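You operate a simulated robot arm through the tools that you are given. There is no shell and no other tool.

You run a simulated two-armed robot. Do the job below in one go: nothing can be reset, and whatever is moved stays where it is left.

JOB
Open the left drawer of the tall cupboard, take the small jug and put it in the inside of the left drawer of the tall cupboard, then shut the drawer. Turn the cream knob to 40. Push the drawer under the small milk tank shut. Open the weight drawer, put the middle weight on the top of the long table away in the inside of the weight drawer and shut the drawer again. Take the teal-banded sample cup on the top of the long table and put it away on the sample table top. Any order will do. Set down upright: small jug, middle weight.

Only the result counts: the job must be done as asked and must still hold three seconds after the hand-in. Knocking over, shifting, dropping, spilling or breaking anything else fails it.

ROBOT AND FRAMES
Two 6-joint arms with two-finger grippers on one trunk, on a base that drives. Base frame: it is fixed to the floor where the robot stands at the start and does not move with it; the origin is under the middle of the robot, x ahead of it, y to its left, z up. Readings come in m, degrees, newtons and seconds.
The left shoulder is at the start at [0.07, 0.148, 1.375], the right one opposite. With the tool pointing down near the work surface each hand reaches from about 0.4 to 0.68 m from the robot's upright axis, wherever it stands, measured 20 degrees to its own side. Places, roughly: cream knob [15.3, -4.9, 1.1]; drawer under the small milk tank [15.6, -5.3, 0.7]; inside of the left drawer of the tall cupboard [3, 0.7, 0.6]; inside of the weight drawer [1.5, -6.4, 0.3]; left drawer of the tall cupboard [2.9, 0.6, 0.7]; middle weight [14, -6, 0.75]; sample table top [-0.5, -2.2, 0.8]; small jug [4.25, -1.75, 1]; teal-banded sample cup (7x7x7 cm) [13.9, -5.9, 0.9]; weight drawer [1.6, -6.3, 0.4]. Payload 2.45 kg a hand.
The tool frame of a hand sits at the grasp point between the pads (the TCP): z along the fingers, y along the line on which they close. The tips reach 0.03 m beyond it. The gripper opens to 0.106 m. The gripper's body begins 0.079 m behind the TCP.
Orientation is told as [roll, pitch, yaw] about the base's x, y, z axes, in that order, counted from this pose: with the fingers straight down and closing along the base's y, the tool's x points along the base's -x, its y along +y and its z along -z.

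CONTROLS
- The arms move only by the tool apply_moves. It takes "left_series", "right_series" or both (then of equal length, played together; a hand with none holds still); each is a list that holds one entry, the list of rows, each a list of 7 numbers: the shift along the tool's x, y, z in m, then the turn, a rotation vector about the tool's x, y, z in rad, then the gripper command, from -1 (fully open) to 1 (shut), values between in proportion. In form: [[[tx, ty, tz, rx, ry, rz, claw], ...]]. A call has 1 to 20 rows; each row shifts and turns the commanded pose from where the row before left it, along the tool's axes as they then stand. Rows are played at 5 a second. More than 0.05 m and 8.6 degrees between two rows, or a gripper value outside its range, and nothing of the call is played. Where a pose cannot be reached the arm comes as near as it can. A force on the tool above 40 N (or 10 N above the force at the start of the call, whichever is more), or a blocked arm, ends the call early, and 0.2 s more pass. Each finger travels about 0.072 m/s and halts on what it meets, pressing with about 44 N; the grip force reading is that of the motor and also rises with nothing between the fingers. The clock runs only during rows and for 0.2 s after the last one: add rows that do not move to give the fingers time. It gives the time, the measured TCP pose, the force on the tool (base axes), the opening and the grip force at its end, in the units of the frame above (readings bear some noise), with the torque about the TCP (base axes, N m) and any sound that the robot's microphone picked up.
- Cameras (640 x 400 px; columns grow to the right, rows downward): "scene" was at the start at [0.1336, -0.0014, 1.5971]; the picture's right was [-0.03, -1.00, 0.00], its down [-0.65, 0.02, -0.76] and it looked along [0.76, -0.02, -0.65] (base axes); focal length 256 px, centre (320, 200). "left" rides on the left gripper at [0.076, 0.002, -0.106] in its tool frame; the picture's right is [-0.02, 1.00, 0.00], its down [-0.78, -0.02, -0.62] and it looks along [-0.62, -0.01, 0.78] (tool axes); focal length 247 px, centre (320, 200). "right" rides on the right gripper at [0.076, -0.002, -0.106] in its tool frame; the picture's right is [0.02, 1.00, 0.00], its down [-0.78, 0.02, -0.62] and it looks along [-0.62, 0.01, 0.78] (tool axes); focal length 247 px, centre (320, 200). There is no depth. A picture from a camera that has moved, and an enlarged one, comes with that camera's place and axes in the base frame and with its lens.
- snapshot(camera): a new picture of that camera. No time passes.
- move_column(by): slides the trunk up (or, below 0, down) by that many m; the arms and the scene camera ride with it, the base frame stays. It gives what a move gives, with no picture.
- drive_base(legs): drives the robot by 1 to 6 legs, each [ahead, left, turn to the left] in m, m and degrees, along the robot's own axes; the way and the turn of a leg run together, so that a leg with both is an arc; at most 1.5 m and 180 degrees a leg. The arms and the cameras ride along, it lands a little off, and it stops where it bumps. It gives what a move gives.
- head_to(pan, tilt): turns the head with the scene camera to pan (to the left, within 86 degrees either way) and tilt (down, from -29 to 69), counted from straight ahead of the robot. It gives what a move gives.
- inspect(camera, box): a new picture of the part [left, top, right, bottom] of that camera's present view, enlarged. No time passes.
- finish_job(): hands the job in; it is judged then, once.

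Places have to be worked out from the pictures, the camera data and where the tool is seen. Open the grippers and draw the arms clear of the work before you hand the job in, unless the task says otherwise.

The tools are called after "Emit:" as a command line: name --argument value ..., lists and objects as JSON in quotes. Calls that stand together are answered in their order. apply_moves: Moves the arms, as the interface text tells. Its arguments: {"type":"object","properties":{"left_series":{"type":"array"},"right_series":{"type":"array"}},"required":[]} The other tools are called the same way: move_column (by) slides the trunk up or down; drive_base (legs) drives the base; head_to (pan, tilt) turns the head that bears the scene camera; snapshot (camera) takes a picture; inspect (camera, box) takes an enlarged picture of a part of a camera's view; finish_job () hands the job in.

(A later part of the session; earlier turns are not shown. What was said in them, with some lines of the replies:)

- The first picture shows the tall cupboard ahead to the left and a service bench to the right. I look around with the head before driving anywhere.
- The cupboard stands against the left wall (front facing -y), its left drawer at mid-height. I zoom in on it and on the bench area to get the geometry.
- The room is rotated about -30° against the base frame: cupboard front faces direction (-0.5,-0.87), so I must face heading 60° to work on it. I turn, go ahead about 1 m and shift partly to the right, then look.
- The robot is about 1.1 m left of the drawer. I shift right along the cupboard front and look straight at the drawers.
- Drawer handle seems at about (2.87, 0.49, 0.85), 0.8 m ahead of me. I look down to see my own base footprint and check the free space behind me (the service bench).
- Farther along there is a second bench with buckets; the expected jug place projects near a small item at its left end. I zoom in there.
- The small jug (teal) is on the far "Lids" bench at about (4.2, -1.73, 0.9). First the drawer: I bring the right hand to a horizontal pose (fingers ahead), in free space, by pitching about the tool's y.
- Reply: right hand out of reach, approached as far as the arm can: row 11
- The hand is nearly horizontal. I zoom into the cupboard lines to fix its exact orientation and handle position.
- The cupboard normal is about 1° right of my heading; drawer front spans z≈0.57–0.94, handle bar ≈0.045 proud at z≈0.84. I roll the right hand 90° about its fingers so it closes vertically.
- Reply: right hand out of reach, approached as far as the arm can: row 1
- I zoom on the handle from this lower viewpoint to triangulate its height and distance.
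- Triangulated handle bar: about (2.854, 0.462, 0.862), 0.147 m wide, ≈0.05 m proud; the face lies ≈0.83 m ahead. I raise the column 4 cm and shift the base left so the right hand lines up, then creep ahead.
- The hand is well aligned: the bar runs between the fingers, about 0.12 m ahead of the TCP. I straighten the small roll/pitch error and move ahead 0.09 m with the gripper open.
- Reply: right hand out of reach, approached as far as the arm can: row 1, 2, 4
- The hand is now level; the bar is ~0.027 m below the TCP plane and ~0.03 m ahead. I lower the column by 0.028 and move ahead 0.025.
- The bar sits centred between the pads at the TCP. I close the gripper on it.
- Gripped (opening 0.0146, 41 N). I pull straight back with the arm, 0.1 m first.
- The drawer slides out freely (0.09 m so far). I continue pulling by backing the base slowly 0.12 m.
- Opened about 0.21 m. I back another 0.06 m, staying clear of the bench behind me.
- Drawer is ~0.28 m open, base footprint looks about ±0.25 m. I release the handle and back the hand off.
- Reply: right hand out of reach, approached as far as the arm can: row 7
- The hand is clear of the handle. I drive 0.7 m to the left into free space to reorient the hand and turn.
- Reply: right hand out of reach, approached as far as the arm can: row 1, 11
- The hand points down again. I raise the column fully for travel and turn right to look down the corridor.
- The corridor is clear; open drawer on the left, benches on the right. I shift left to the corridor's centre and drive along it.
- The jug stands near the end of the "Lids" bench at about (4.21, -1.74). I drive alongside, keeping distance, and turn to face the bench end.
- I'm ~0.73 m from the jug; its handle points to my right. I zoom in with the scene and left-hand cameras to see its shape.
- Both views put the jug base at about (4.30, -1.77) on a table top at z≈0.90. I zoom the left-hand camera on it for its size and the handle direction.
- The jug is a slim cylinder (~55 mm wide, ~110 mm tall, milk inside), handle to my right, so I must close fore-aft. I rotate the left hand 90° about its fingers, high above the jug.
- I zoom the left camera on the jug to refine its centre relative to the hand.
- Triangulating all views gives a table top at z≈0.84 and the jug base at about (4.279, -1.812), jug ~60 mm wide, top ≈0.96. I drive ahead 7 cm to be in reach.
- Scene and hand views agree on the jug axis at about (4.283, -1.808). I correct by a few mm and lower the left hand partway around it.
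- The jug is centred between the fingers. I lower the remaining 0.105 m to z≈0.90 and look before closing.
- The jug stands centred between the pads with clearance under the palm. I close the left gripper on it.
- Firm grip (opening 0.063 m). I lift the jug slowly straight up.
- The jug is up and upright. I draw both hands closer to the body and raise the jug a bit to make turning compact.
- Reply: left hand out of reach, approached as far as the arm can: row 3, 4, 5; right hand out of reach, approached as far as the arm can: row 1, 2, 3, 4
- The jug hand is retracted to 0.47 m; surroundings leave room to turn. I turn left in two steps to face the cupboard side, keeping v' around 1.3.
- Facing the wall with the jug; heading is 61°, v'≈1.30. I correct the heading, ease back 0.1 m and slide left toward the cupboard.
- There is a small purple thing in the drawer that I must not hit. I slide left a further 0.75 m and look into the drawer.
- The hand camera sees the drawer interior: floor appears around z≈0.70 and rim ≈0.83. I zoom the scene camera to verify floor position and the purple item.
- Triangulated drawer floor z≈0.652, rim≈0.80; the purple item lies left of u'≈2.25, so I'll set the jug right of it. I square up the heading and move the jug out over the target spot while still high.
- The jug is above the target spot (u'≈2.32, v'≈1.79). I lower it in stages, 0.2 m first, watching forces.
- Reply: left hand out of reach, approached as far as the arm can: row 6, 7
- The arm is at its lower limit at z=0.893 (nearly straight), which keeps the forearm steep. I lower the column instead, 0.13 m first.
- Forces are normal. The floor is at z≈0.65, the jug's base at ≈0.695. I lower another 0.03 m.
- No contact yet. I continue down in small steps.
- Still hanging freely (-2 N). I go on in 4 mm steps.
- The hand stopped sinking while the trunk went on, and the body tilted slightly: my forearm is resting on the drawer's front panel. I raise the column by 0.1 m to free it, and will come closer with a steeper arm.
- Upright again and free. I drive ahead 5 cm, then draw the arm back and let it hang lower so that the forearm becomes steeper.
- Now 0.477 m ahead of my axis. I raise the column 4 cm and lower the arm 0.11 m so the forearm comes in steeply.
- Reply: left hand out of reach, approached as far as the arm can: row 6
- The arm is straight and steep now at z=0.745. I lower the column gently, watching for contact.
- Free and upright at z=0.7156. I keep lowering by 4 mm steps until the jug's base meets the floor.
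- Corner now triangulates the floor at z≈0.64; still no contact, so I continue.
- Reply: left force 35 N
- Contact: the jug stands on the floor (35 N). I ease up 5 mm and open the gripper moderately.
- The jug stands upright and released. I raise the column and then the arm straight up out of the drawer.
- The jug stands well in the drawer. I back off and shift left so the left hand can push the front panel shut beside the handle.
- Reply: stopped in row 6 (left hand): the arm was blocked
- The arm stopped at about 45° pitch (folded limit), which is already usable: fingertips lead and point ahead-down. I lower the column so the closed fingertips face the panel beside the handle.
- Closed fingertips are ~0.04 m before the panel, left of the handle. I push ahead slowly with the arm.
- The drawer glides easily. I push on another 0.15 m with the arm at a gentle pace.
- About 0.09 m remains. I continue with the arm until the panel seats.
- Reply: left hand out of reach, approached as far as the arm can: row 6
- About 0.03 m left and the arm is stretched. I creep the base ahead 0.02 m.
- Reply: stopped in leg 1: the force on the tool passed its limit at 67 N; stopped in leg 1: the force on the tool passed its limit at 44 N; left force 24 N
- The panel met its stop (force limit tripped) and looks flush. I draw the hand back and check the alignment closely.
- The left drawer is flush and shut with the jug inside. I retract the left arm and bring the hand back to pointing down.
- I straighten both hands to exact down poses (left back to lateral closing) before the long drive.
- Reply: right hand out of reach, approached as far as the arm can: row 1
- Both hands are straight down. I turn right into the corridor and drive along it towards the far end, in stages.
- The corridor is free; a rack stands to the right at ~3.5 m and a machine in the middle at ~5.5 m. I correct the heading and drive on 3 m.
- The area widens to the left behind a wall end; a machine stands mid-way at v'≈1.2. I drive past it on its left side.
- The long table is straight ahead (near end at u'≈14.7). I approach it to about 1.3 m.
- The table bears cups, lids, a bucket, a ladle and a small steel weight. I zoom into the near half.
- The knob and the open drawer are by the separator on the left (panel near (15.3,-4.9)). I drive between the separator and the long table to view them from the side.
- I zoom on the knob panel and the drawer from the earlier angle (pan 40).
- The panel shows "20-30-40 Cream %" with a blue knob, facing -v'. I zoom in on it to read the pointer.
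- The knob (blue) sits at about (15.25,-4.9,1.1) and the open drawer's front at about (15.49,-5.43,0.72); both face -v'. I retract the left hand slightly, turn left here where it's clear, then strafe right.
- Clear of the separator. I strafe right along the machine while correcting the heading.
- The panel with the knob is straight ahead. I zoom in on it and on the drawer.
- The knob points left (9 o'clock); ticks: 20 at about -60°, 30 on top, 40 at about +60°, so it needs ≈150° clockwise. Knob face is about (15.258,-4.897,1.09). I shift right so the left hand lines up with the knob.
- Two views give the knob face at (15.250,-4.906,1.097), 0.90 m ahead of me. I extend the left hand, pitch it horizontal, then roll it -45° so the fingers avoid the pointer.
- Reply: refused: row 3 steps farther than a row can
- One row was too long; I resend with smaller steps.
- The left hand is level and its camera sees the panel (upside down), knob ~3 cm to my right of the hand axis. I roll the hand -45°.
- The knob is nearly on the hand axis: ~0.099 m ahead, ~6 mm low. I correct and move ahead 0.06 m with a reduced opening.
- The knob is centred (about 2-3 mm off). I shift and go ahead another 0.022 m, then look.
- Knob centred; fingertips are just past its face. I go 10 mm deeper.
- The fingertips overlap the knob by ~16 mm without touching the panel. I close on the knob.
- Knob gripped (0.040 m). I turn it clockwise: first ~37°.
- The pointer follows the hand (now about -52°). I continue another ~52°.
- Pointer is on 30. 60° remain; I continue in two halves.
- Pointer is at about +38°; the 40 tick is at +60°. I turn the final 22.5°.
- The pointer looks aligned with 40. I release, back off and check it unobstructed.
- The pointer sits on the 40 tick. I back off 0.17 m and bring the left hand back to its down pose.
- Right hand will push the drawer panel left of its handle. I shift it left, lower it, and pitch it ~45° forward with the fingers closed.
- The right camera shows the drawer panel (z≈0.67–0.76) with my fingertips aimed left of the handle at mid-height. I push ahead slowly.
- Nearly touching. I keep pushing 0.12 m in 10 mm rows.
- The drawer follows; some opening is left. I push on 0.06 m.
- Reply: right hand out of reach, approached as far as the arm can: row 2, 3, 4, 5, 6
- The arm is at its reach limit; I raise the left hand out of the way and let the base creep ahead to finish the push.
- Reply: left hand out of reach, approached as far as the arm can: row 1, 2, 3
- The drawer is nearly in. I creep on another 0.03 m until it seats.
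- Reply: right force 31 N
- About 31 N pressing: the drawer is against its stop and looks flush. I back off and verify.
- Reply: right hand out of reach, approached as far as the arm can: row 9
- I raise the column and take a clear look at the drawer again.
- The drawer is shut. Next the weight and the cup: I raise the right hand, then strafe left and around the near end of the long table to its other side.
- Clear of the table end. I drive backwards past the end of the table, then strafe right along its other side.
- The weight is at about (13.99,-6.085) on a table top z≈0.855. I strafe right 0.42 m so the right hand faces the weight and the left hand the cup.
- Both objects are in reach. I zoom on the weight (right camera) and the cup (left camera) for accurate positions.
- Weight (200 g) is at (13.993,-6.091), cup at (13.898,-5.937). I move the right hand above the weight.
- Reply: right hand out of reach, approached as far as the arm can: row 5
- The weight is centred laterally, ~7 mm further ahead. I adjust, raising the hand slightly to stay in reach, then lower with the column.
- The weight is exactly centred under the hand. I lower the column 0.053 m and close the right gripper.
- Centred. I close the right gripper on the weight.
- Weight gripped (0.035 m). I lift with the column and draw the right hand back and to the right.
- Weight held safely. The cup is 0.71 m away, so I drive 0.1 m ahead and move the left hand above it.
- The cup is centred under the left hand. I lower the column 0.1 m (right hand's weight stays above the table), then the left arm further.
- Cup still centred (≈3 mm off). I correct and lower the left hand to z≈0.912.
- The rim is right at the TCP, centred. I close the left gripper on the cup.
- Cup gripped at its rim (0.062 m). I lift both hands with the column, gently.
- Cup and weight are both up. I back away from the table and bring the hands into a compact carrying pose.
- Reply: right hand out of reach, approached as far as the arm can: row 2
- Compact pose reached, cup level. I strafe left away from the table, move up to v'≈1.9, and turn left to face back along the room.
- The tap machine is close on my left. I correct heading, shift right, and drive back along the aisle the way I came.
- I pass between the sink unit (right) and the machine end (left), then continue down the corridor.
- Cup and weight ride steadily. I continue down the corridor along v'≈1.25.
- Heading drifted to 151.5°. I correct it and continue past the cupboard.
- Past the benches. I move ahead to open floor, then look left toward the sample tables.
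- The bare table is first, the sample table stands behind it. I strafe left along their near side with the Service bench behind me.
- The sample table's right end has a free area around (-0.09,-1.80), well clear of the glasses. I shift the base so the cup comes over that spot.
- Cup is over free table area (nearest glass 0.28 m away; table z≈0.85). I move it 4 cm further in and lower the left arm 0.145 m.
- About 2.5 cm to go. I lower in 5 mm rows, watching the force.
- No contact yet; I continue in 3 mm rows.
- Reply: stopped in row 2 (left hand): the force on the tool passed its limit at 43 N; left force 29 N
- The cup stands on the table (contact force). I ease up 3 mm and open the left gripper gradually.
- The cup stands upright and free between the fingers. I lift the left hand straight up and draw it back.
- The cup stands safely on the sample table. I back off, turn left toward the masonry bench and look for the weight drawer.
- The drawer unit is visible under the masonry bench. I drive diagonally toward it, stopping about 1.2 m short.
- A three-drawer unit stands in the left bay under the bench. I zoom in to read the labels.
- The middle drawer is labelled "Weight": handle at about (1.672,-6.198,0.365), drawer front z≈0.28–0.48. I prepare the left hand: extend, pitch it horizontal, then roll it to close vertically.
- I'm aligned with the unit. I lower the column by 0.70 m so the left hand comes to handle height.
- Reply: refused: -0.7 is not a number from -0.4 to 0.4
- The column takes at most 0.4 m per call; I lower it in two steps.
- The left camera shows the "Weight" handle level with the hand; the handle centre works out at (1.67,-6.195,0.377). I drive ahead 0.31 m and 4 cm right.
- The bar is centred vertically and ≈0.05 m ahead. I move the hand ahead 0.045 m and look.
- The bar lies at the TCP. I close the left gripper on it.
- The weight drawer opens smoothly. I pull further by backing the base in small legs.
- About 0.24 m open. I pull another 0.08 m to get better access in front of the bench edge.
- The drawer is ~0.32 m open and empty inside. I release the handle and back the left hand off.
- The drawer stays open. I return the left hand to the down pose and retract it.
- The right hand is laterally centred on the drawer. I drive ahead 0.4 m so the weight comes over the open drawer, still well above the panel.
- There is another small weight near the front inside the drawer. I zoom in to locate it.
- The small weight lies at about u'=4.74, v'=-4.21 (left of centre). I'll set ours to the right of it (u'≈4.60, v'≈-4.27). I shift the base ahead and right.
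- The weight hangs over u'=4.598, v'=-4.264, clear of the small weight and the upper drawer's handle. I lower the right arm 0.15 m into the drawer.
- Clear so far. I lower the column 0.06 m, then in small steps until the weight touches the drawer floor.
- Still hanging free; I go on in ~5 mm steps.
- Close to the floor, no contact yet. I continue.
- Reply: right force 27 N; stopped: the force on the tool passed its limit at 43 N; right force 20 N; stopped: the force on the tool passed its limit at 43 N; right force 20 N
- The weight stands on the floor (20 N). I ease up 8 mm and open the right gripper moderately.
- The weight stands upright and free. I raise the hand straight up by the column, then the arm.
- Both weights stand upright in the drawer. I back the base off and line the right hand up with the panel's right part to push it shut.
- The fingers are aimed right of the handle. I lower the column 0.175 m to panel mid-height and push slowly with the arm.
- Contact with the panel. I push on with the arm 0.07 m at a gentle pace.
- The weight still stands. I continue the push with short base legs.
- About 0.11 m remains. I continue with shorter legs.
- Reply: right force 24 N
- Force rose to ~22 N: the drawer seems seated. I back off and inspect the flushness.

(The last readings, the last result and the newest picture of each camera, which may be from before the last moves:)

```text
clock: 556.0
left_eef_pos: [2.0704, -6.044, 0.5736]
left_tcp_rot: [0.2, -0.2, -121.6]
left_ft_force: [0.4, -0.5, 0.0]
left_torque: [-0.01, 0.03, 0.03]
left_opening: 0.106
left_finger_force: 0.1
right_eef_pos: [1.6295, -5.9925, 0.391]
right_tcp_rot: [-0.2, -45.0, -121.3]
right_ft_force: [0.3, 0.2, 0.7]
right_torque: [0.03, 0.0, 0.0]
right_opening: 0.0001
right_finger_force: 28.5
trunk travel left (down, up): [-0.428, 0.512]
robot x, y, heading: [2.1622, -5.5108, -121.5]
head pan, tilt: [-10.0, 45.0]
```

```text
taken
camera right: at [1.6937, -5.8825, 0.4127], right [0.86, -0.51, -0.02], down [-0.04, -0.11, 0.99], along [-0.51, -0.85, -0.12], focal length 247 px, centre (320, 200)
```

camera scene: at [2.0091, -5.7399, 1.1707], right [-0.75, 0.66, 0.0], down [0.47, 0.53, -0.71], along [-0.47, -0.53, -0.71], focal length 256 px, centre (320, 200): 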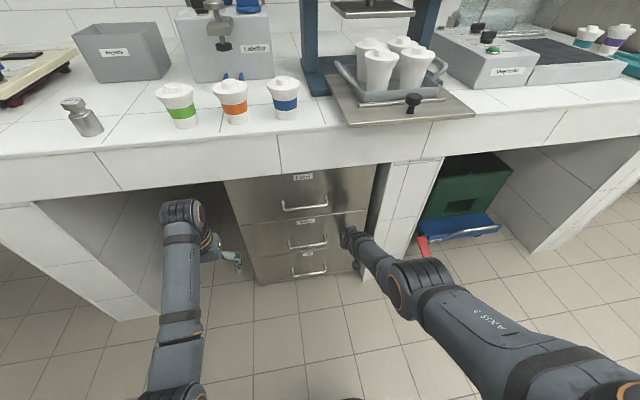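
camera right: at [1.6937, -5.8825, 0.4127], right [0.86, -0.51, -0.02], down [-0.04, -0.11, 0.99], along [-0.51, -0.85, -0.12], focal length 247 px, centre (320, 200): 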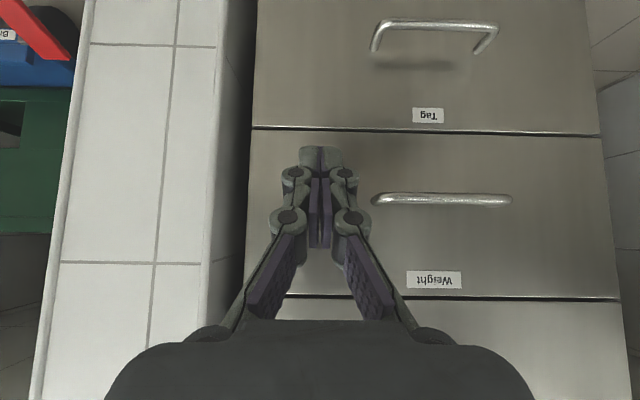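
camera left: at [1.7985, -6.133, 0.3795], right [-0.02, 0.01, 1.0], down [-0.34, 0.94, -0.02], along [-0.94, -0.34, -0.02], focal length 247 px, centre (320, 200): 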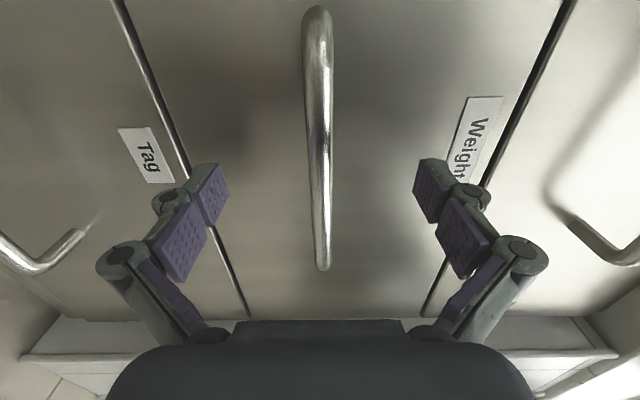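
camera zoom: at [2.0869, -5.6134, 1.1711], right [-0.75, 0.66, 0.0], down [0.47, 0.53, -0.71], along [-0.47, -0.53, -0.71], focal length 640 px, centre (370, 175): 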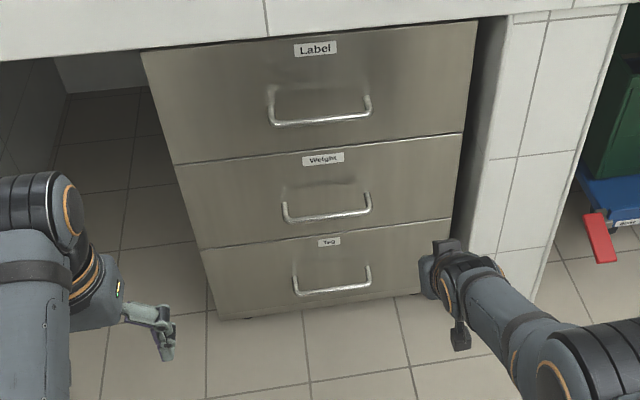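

The drawer looks flush. I zoom in on the seams to be sure.

Emit:
inspect --camera "scene" --box '[310, 160, 370, 230]'

Emit:
inspect --camera "scene" --box '[220, 170, 280, 240]'

```text
5.71 times, centred on (340, 195) of scene
camera zoom: at [2.0869, -5.6134, 1.1711], right [-0.75, 0.66, 0.0], down [0.47, 0.53, -0.71], along [-0.47, -0.53, -0.71], focal length 1462 px, centre (206, 229)
```

zoom: 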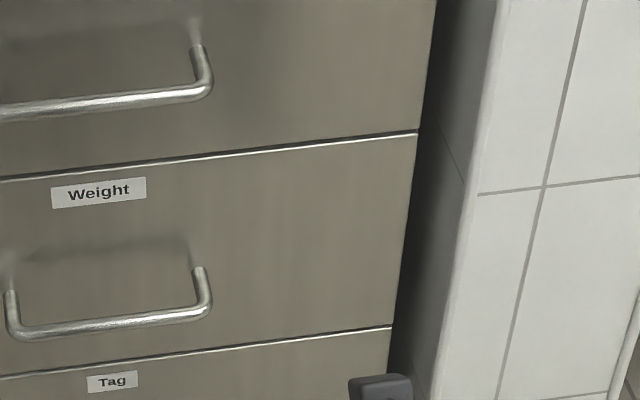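

```text
5.71 times, centred on (250, 205) of scene
camera zoom: at [2.0869, -5.6134, 1.1711], right [-0.75, 0.66, 0.0], down [0.47, 0.53, -0.71], along [-0.47, -0.53, -0.71], focal length 1462 px, centre (720, 171)
```

zoom: 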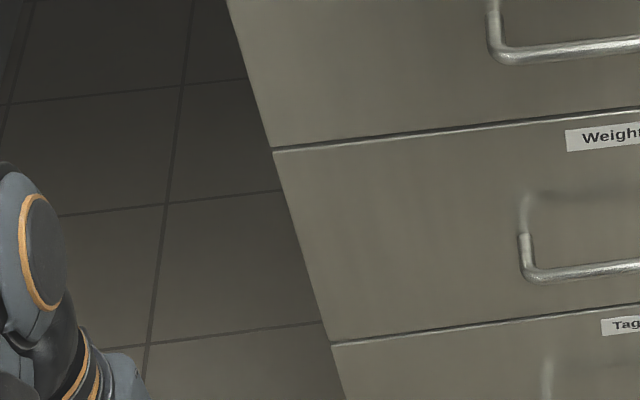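

All seams are flush: the weight drawer is shut. I back away, open both grippers and bring the arms clear.

Emit:
drive_base --legs '[[-0.35, 0, 0]]'

Emit:
apply_moves --right_series '[[[0, 0, 0, 0, 0.131, 0, -1], [0, 0, 0, 0, 0.131, 0, -1], [0, 0, 0, 0, 0.131, 0, -1], [0, 0, 0, 0, 0.131, 0, -1], [0, 0, 0, 0, 0.131, 0, -1], [0, 0, 0, 0, 0.131, 0, -1], [0, 0, 0, 0, 0, 0, -1]]]'

Emit:
move_column --by 0.3

Emit:
head_to --pan 0 --tilt 30

Emit:
snapshot --camera "scene"

```text
clock: 558.2
left_eef_pos: [2.2454, -5.755, 0.5727]
left_tcp_rot: [0.2, -0.2, -121.7]
left_ft_force: [-0.3, -0.1, 0.3]
left_torque: [0.0, -0.03, -0.02]
left_opening: 0.1062
left_finger_force: 0.2
right_eef_pos: [1.8044, -5.7025, 0.3916]
right_tcp_rot: [-0.2, -44.8, -121.4]
right_ft_force: [-0.1, -0.4, 0.3]
right_torque: [0.0, -0.04, -0.02]
right_opening: 0.0
right_finger_force: 28.7
trunk travel left (down, up): [-0.428, 0.512]
robot x, y, heading: [2.3458, -5.2188, -121.1]
head pan, tilt: [-10.0, 45.0]
```

```text
clock: 559.9
left_eef_pos: [2.2441, -5.754, 0.5726]
left_tcp_rot: [0.1, -0.1, -121.6]
left_ft_force: [0.4, 0.3, -0.2]
left_torque: [-0.01, 0.01, -0.04]
left_opening: 0.106
left_finger_force: 0.0
right_eef_pos: [1.8441, -5.636, 0.4401]
right_tcp_rot: [-0.2, 0.2, -121.6]
right_ft_force: [0.1, -1.2, 0.6]
right_torque: [0.03, 0.02, -0.01]
right_opening: 0.1059
right_finger_force: 0.0
right hand out of reach, approached as far as the arm can: row 1, 2, 3, 4, 5, 6
trunk travel left (down, up): [-0.428, 0.512]
robot x, y, heading: [2.3451, -5.221, -121.4]
head pan, tilt: [-10.0, 45.0]
```

```text
clock: 562.9
left_eef_pos: [2.2444, -5.7542, 0.8731]
left_tcp_rot: [0.3, -0.1, -121.7]
left_ft_force: [0.4, 0.1, 0.2]
left_torque: [-0.01, -0.03, 0.01]
left_opening: 0.1062
left_finger_force: 0.1
right_eef_pos: [1.8444, -5.6354, 0.7405]
right_tcp_rot: [-0.1, 0.2, -121.5]
right_ft_force: [0.4, -0.7, 0.4]
right_torque: [0.0, 0.0, -0.01]
right_opening: 0.1062
right_finger_force: 0.0
trunk travel left (down, up): [-0.728, 0.212]
robot x, y, heading: [2.3446, -5.2223, -121.3]
head pan, tilt: [-10.0, 45.0]
```

```text
clock: 563.6
left_eef_pos: [2.2443, -5.754, 0.8734]
left_tcp_rot: [0.2, -0.1, -121.7]
left_ft_force: [0.0, -0.1, -0.8]
left_torque: [0.02, -0.01, 0.01]
left_opening: 0.1058
left_finger_force: 0.0
right_eef_pos: [1.8443, -5.6362, 0.7415]
right_tcp_rot: [-0.2, 0.1, -121.4]
right_ft_force: [0.0, 0.0, 0.1]
right_torque: [0.04, 0.05, -0.03]
right_opening: 0.1058
right_finger_force: 0.0
trunk travel left (down, up): [-0.728, 0.212]
robot x, y, heading: [2.3393, -5.2198, -121.6]
head pan, tilt: [0.0, 30.0]
```

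```text
taken
camera scene: at [2.2693, -5.3409, 1.4935], right [-0.85, 0.52, 0.0], down [0.26, 0.43, -0.87], along [-0.45, -0.74, -0.5], focal length 256 px, centre (320, 200)
```

scene: 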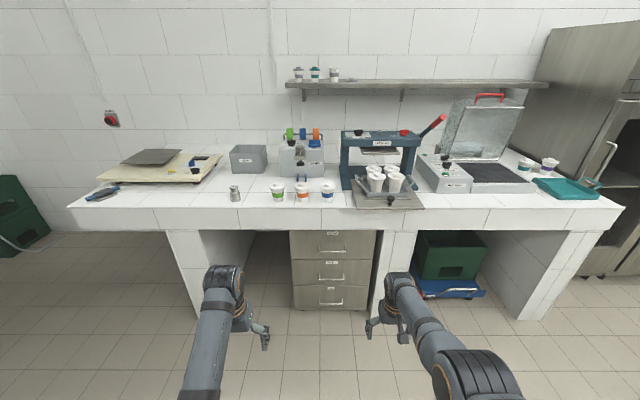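

Everything is in place: drawers shut, weight and jug stowed, knob on 40, cup on the sample table; grippers are open and the arms are clear. I hand the job in.

Emit:
finish_job

```text
The job is handed in.
```

I've handed the job in. All five parts are done, judging by the pictures and force readings.

- **Small jug:** it stands upright in the left drawer of the tall cupboard, with its milk still in it. I pushed the drawer shut until it was flush with its neighbour. I couldn't see the jug once the drawer was closed.
- **Cream knob:** the pointer sits on the 40 mark.
- **Drawer under the small milk tank:** I pushed it in until it met its stop at about 31 N. It looked flush, but my last view of it was partly blocked by the arm.
- **Middle weight:** the 200 g weight stands upright in the weight drawer, to the right of a 100 g weight that was already there. The drawer is shut and its seams are flush with the drawers above and below.
- **Teal-banded sample cup:** it stands upright on the right end of the sample table, about 0.28 m from the nearest glass.

I saw nothing else knocked over or spilled. While I was lowering the jug, my forearm briefly rested on the cupboard drawer's front panel and the robot tilted slightly. I lifted off and came in closer, and the jug stayed upright in the gripper.

At hand-in both grippers were open and the arms were clear.
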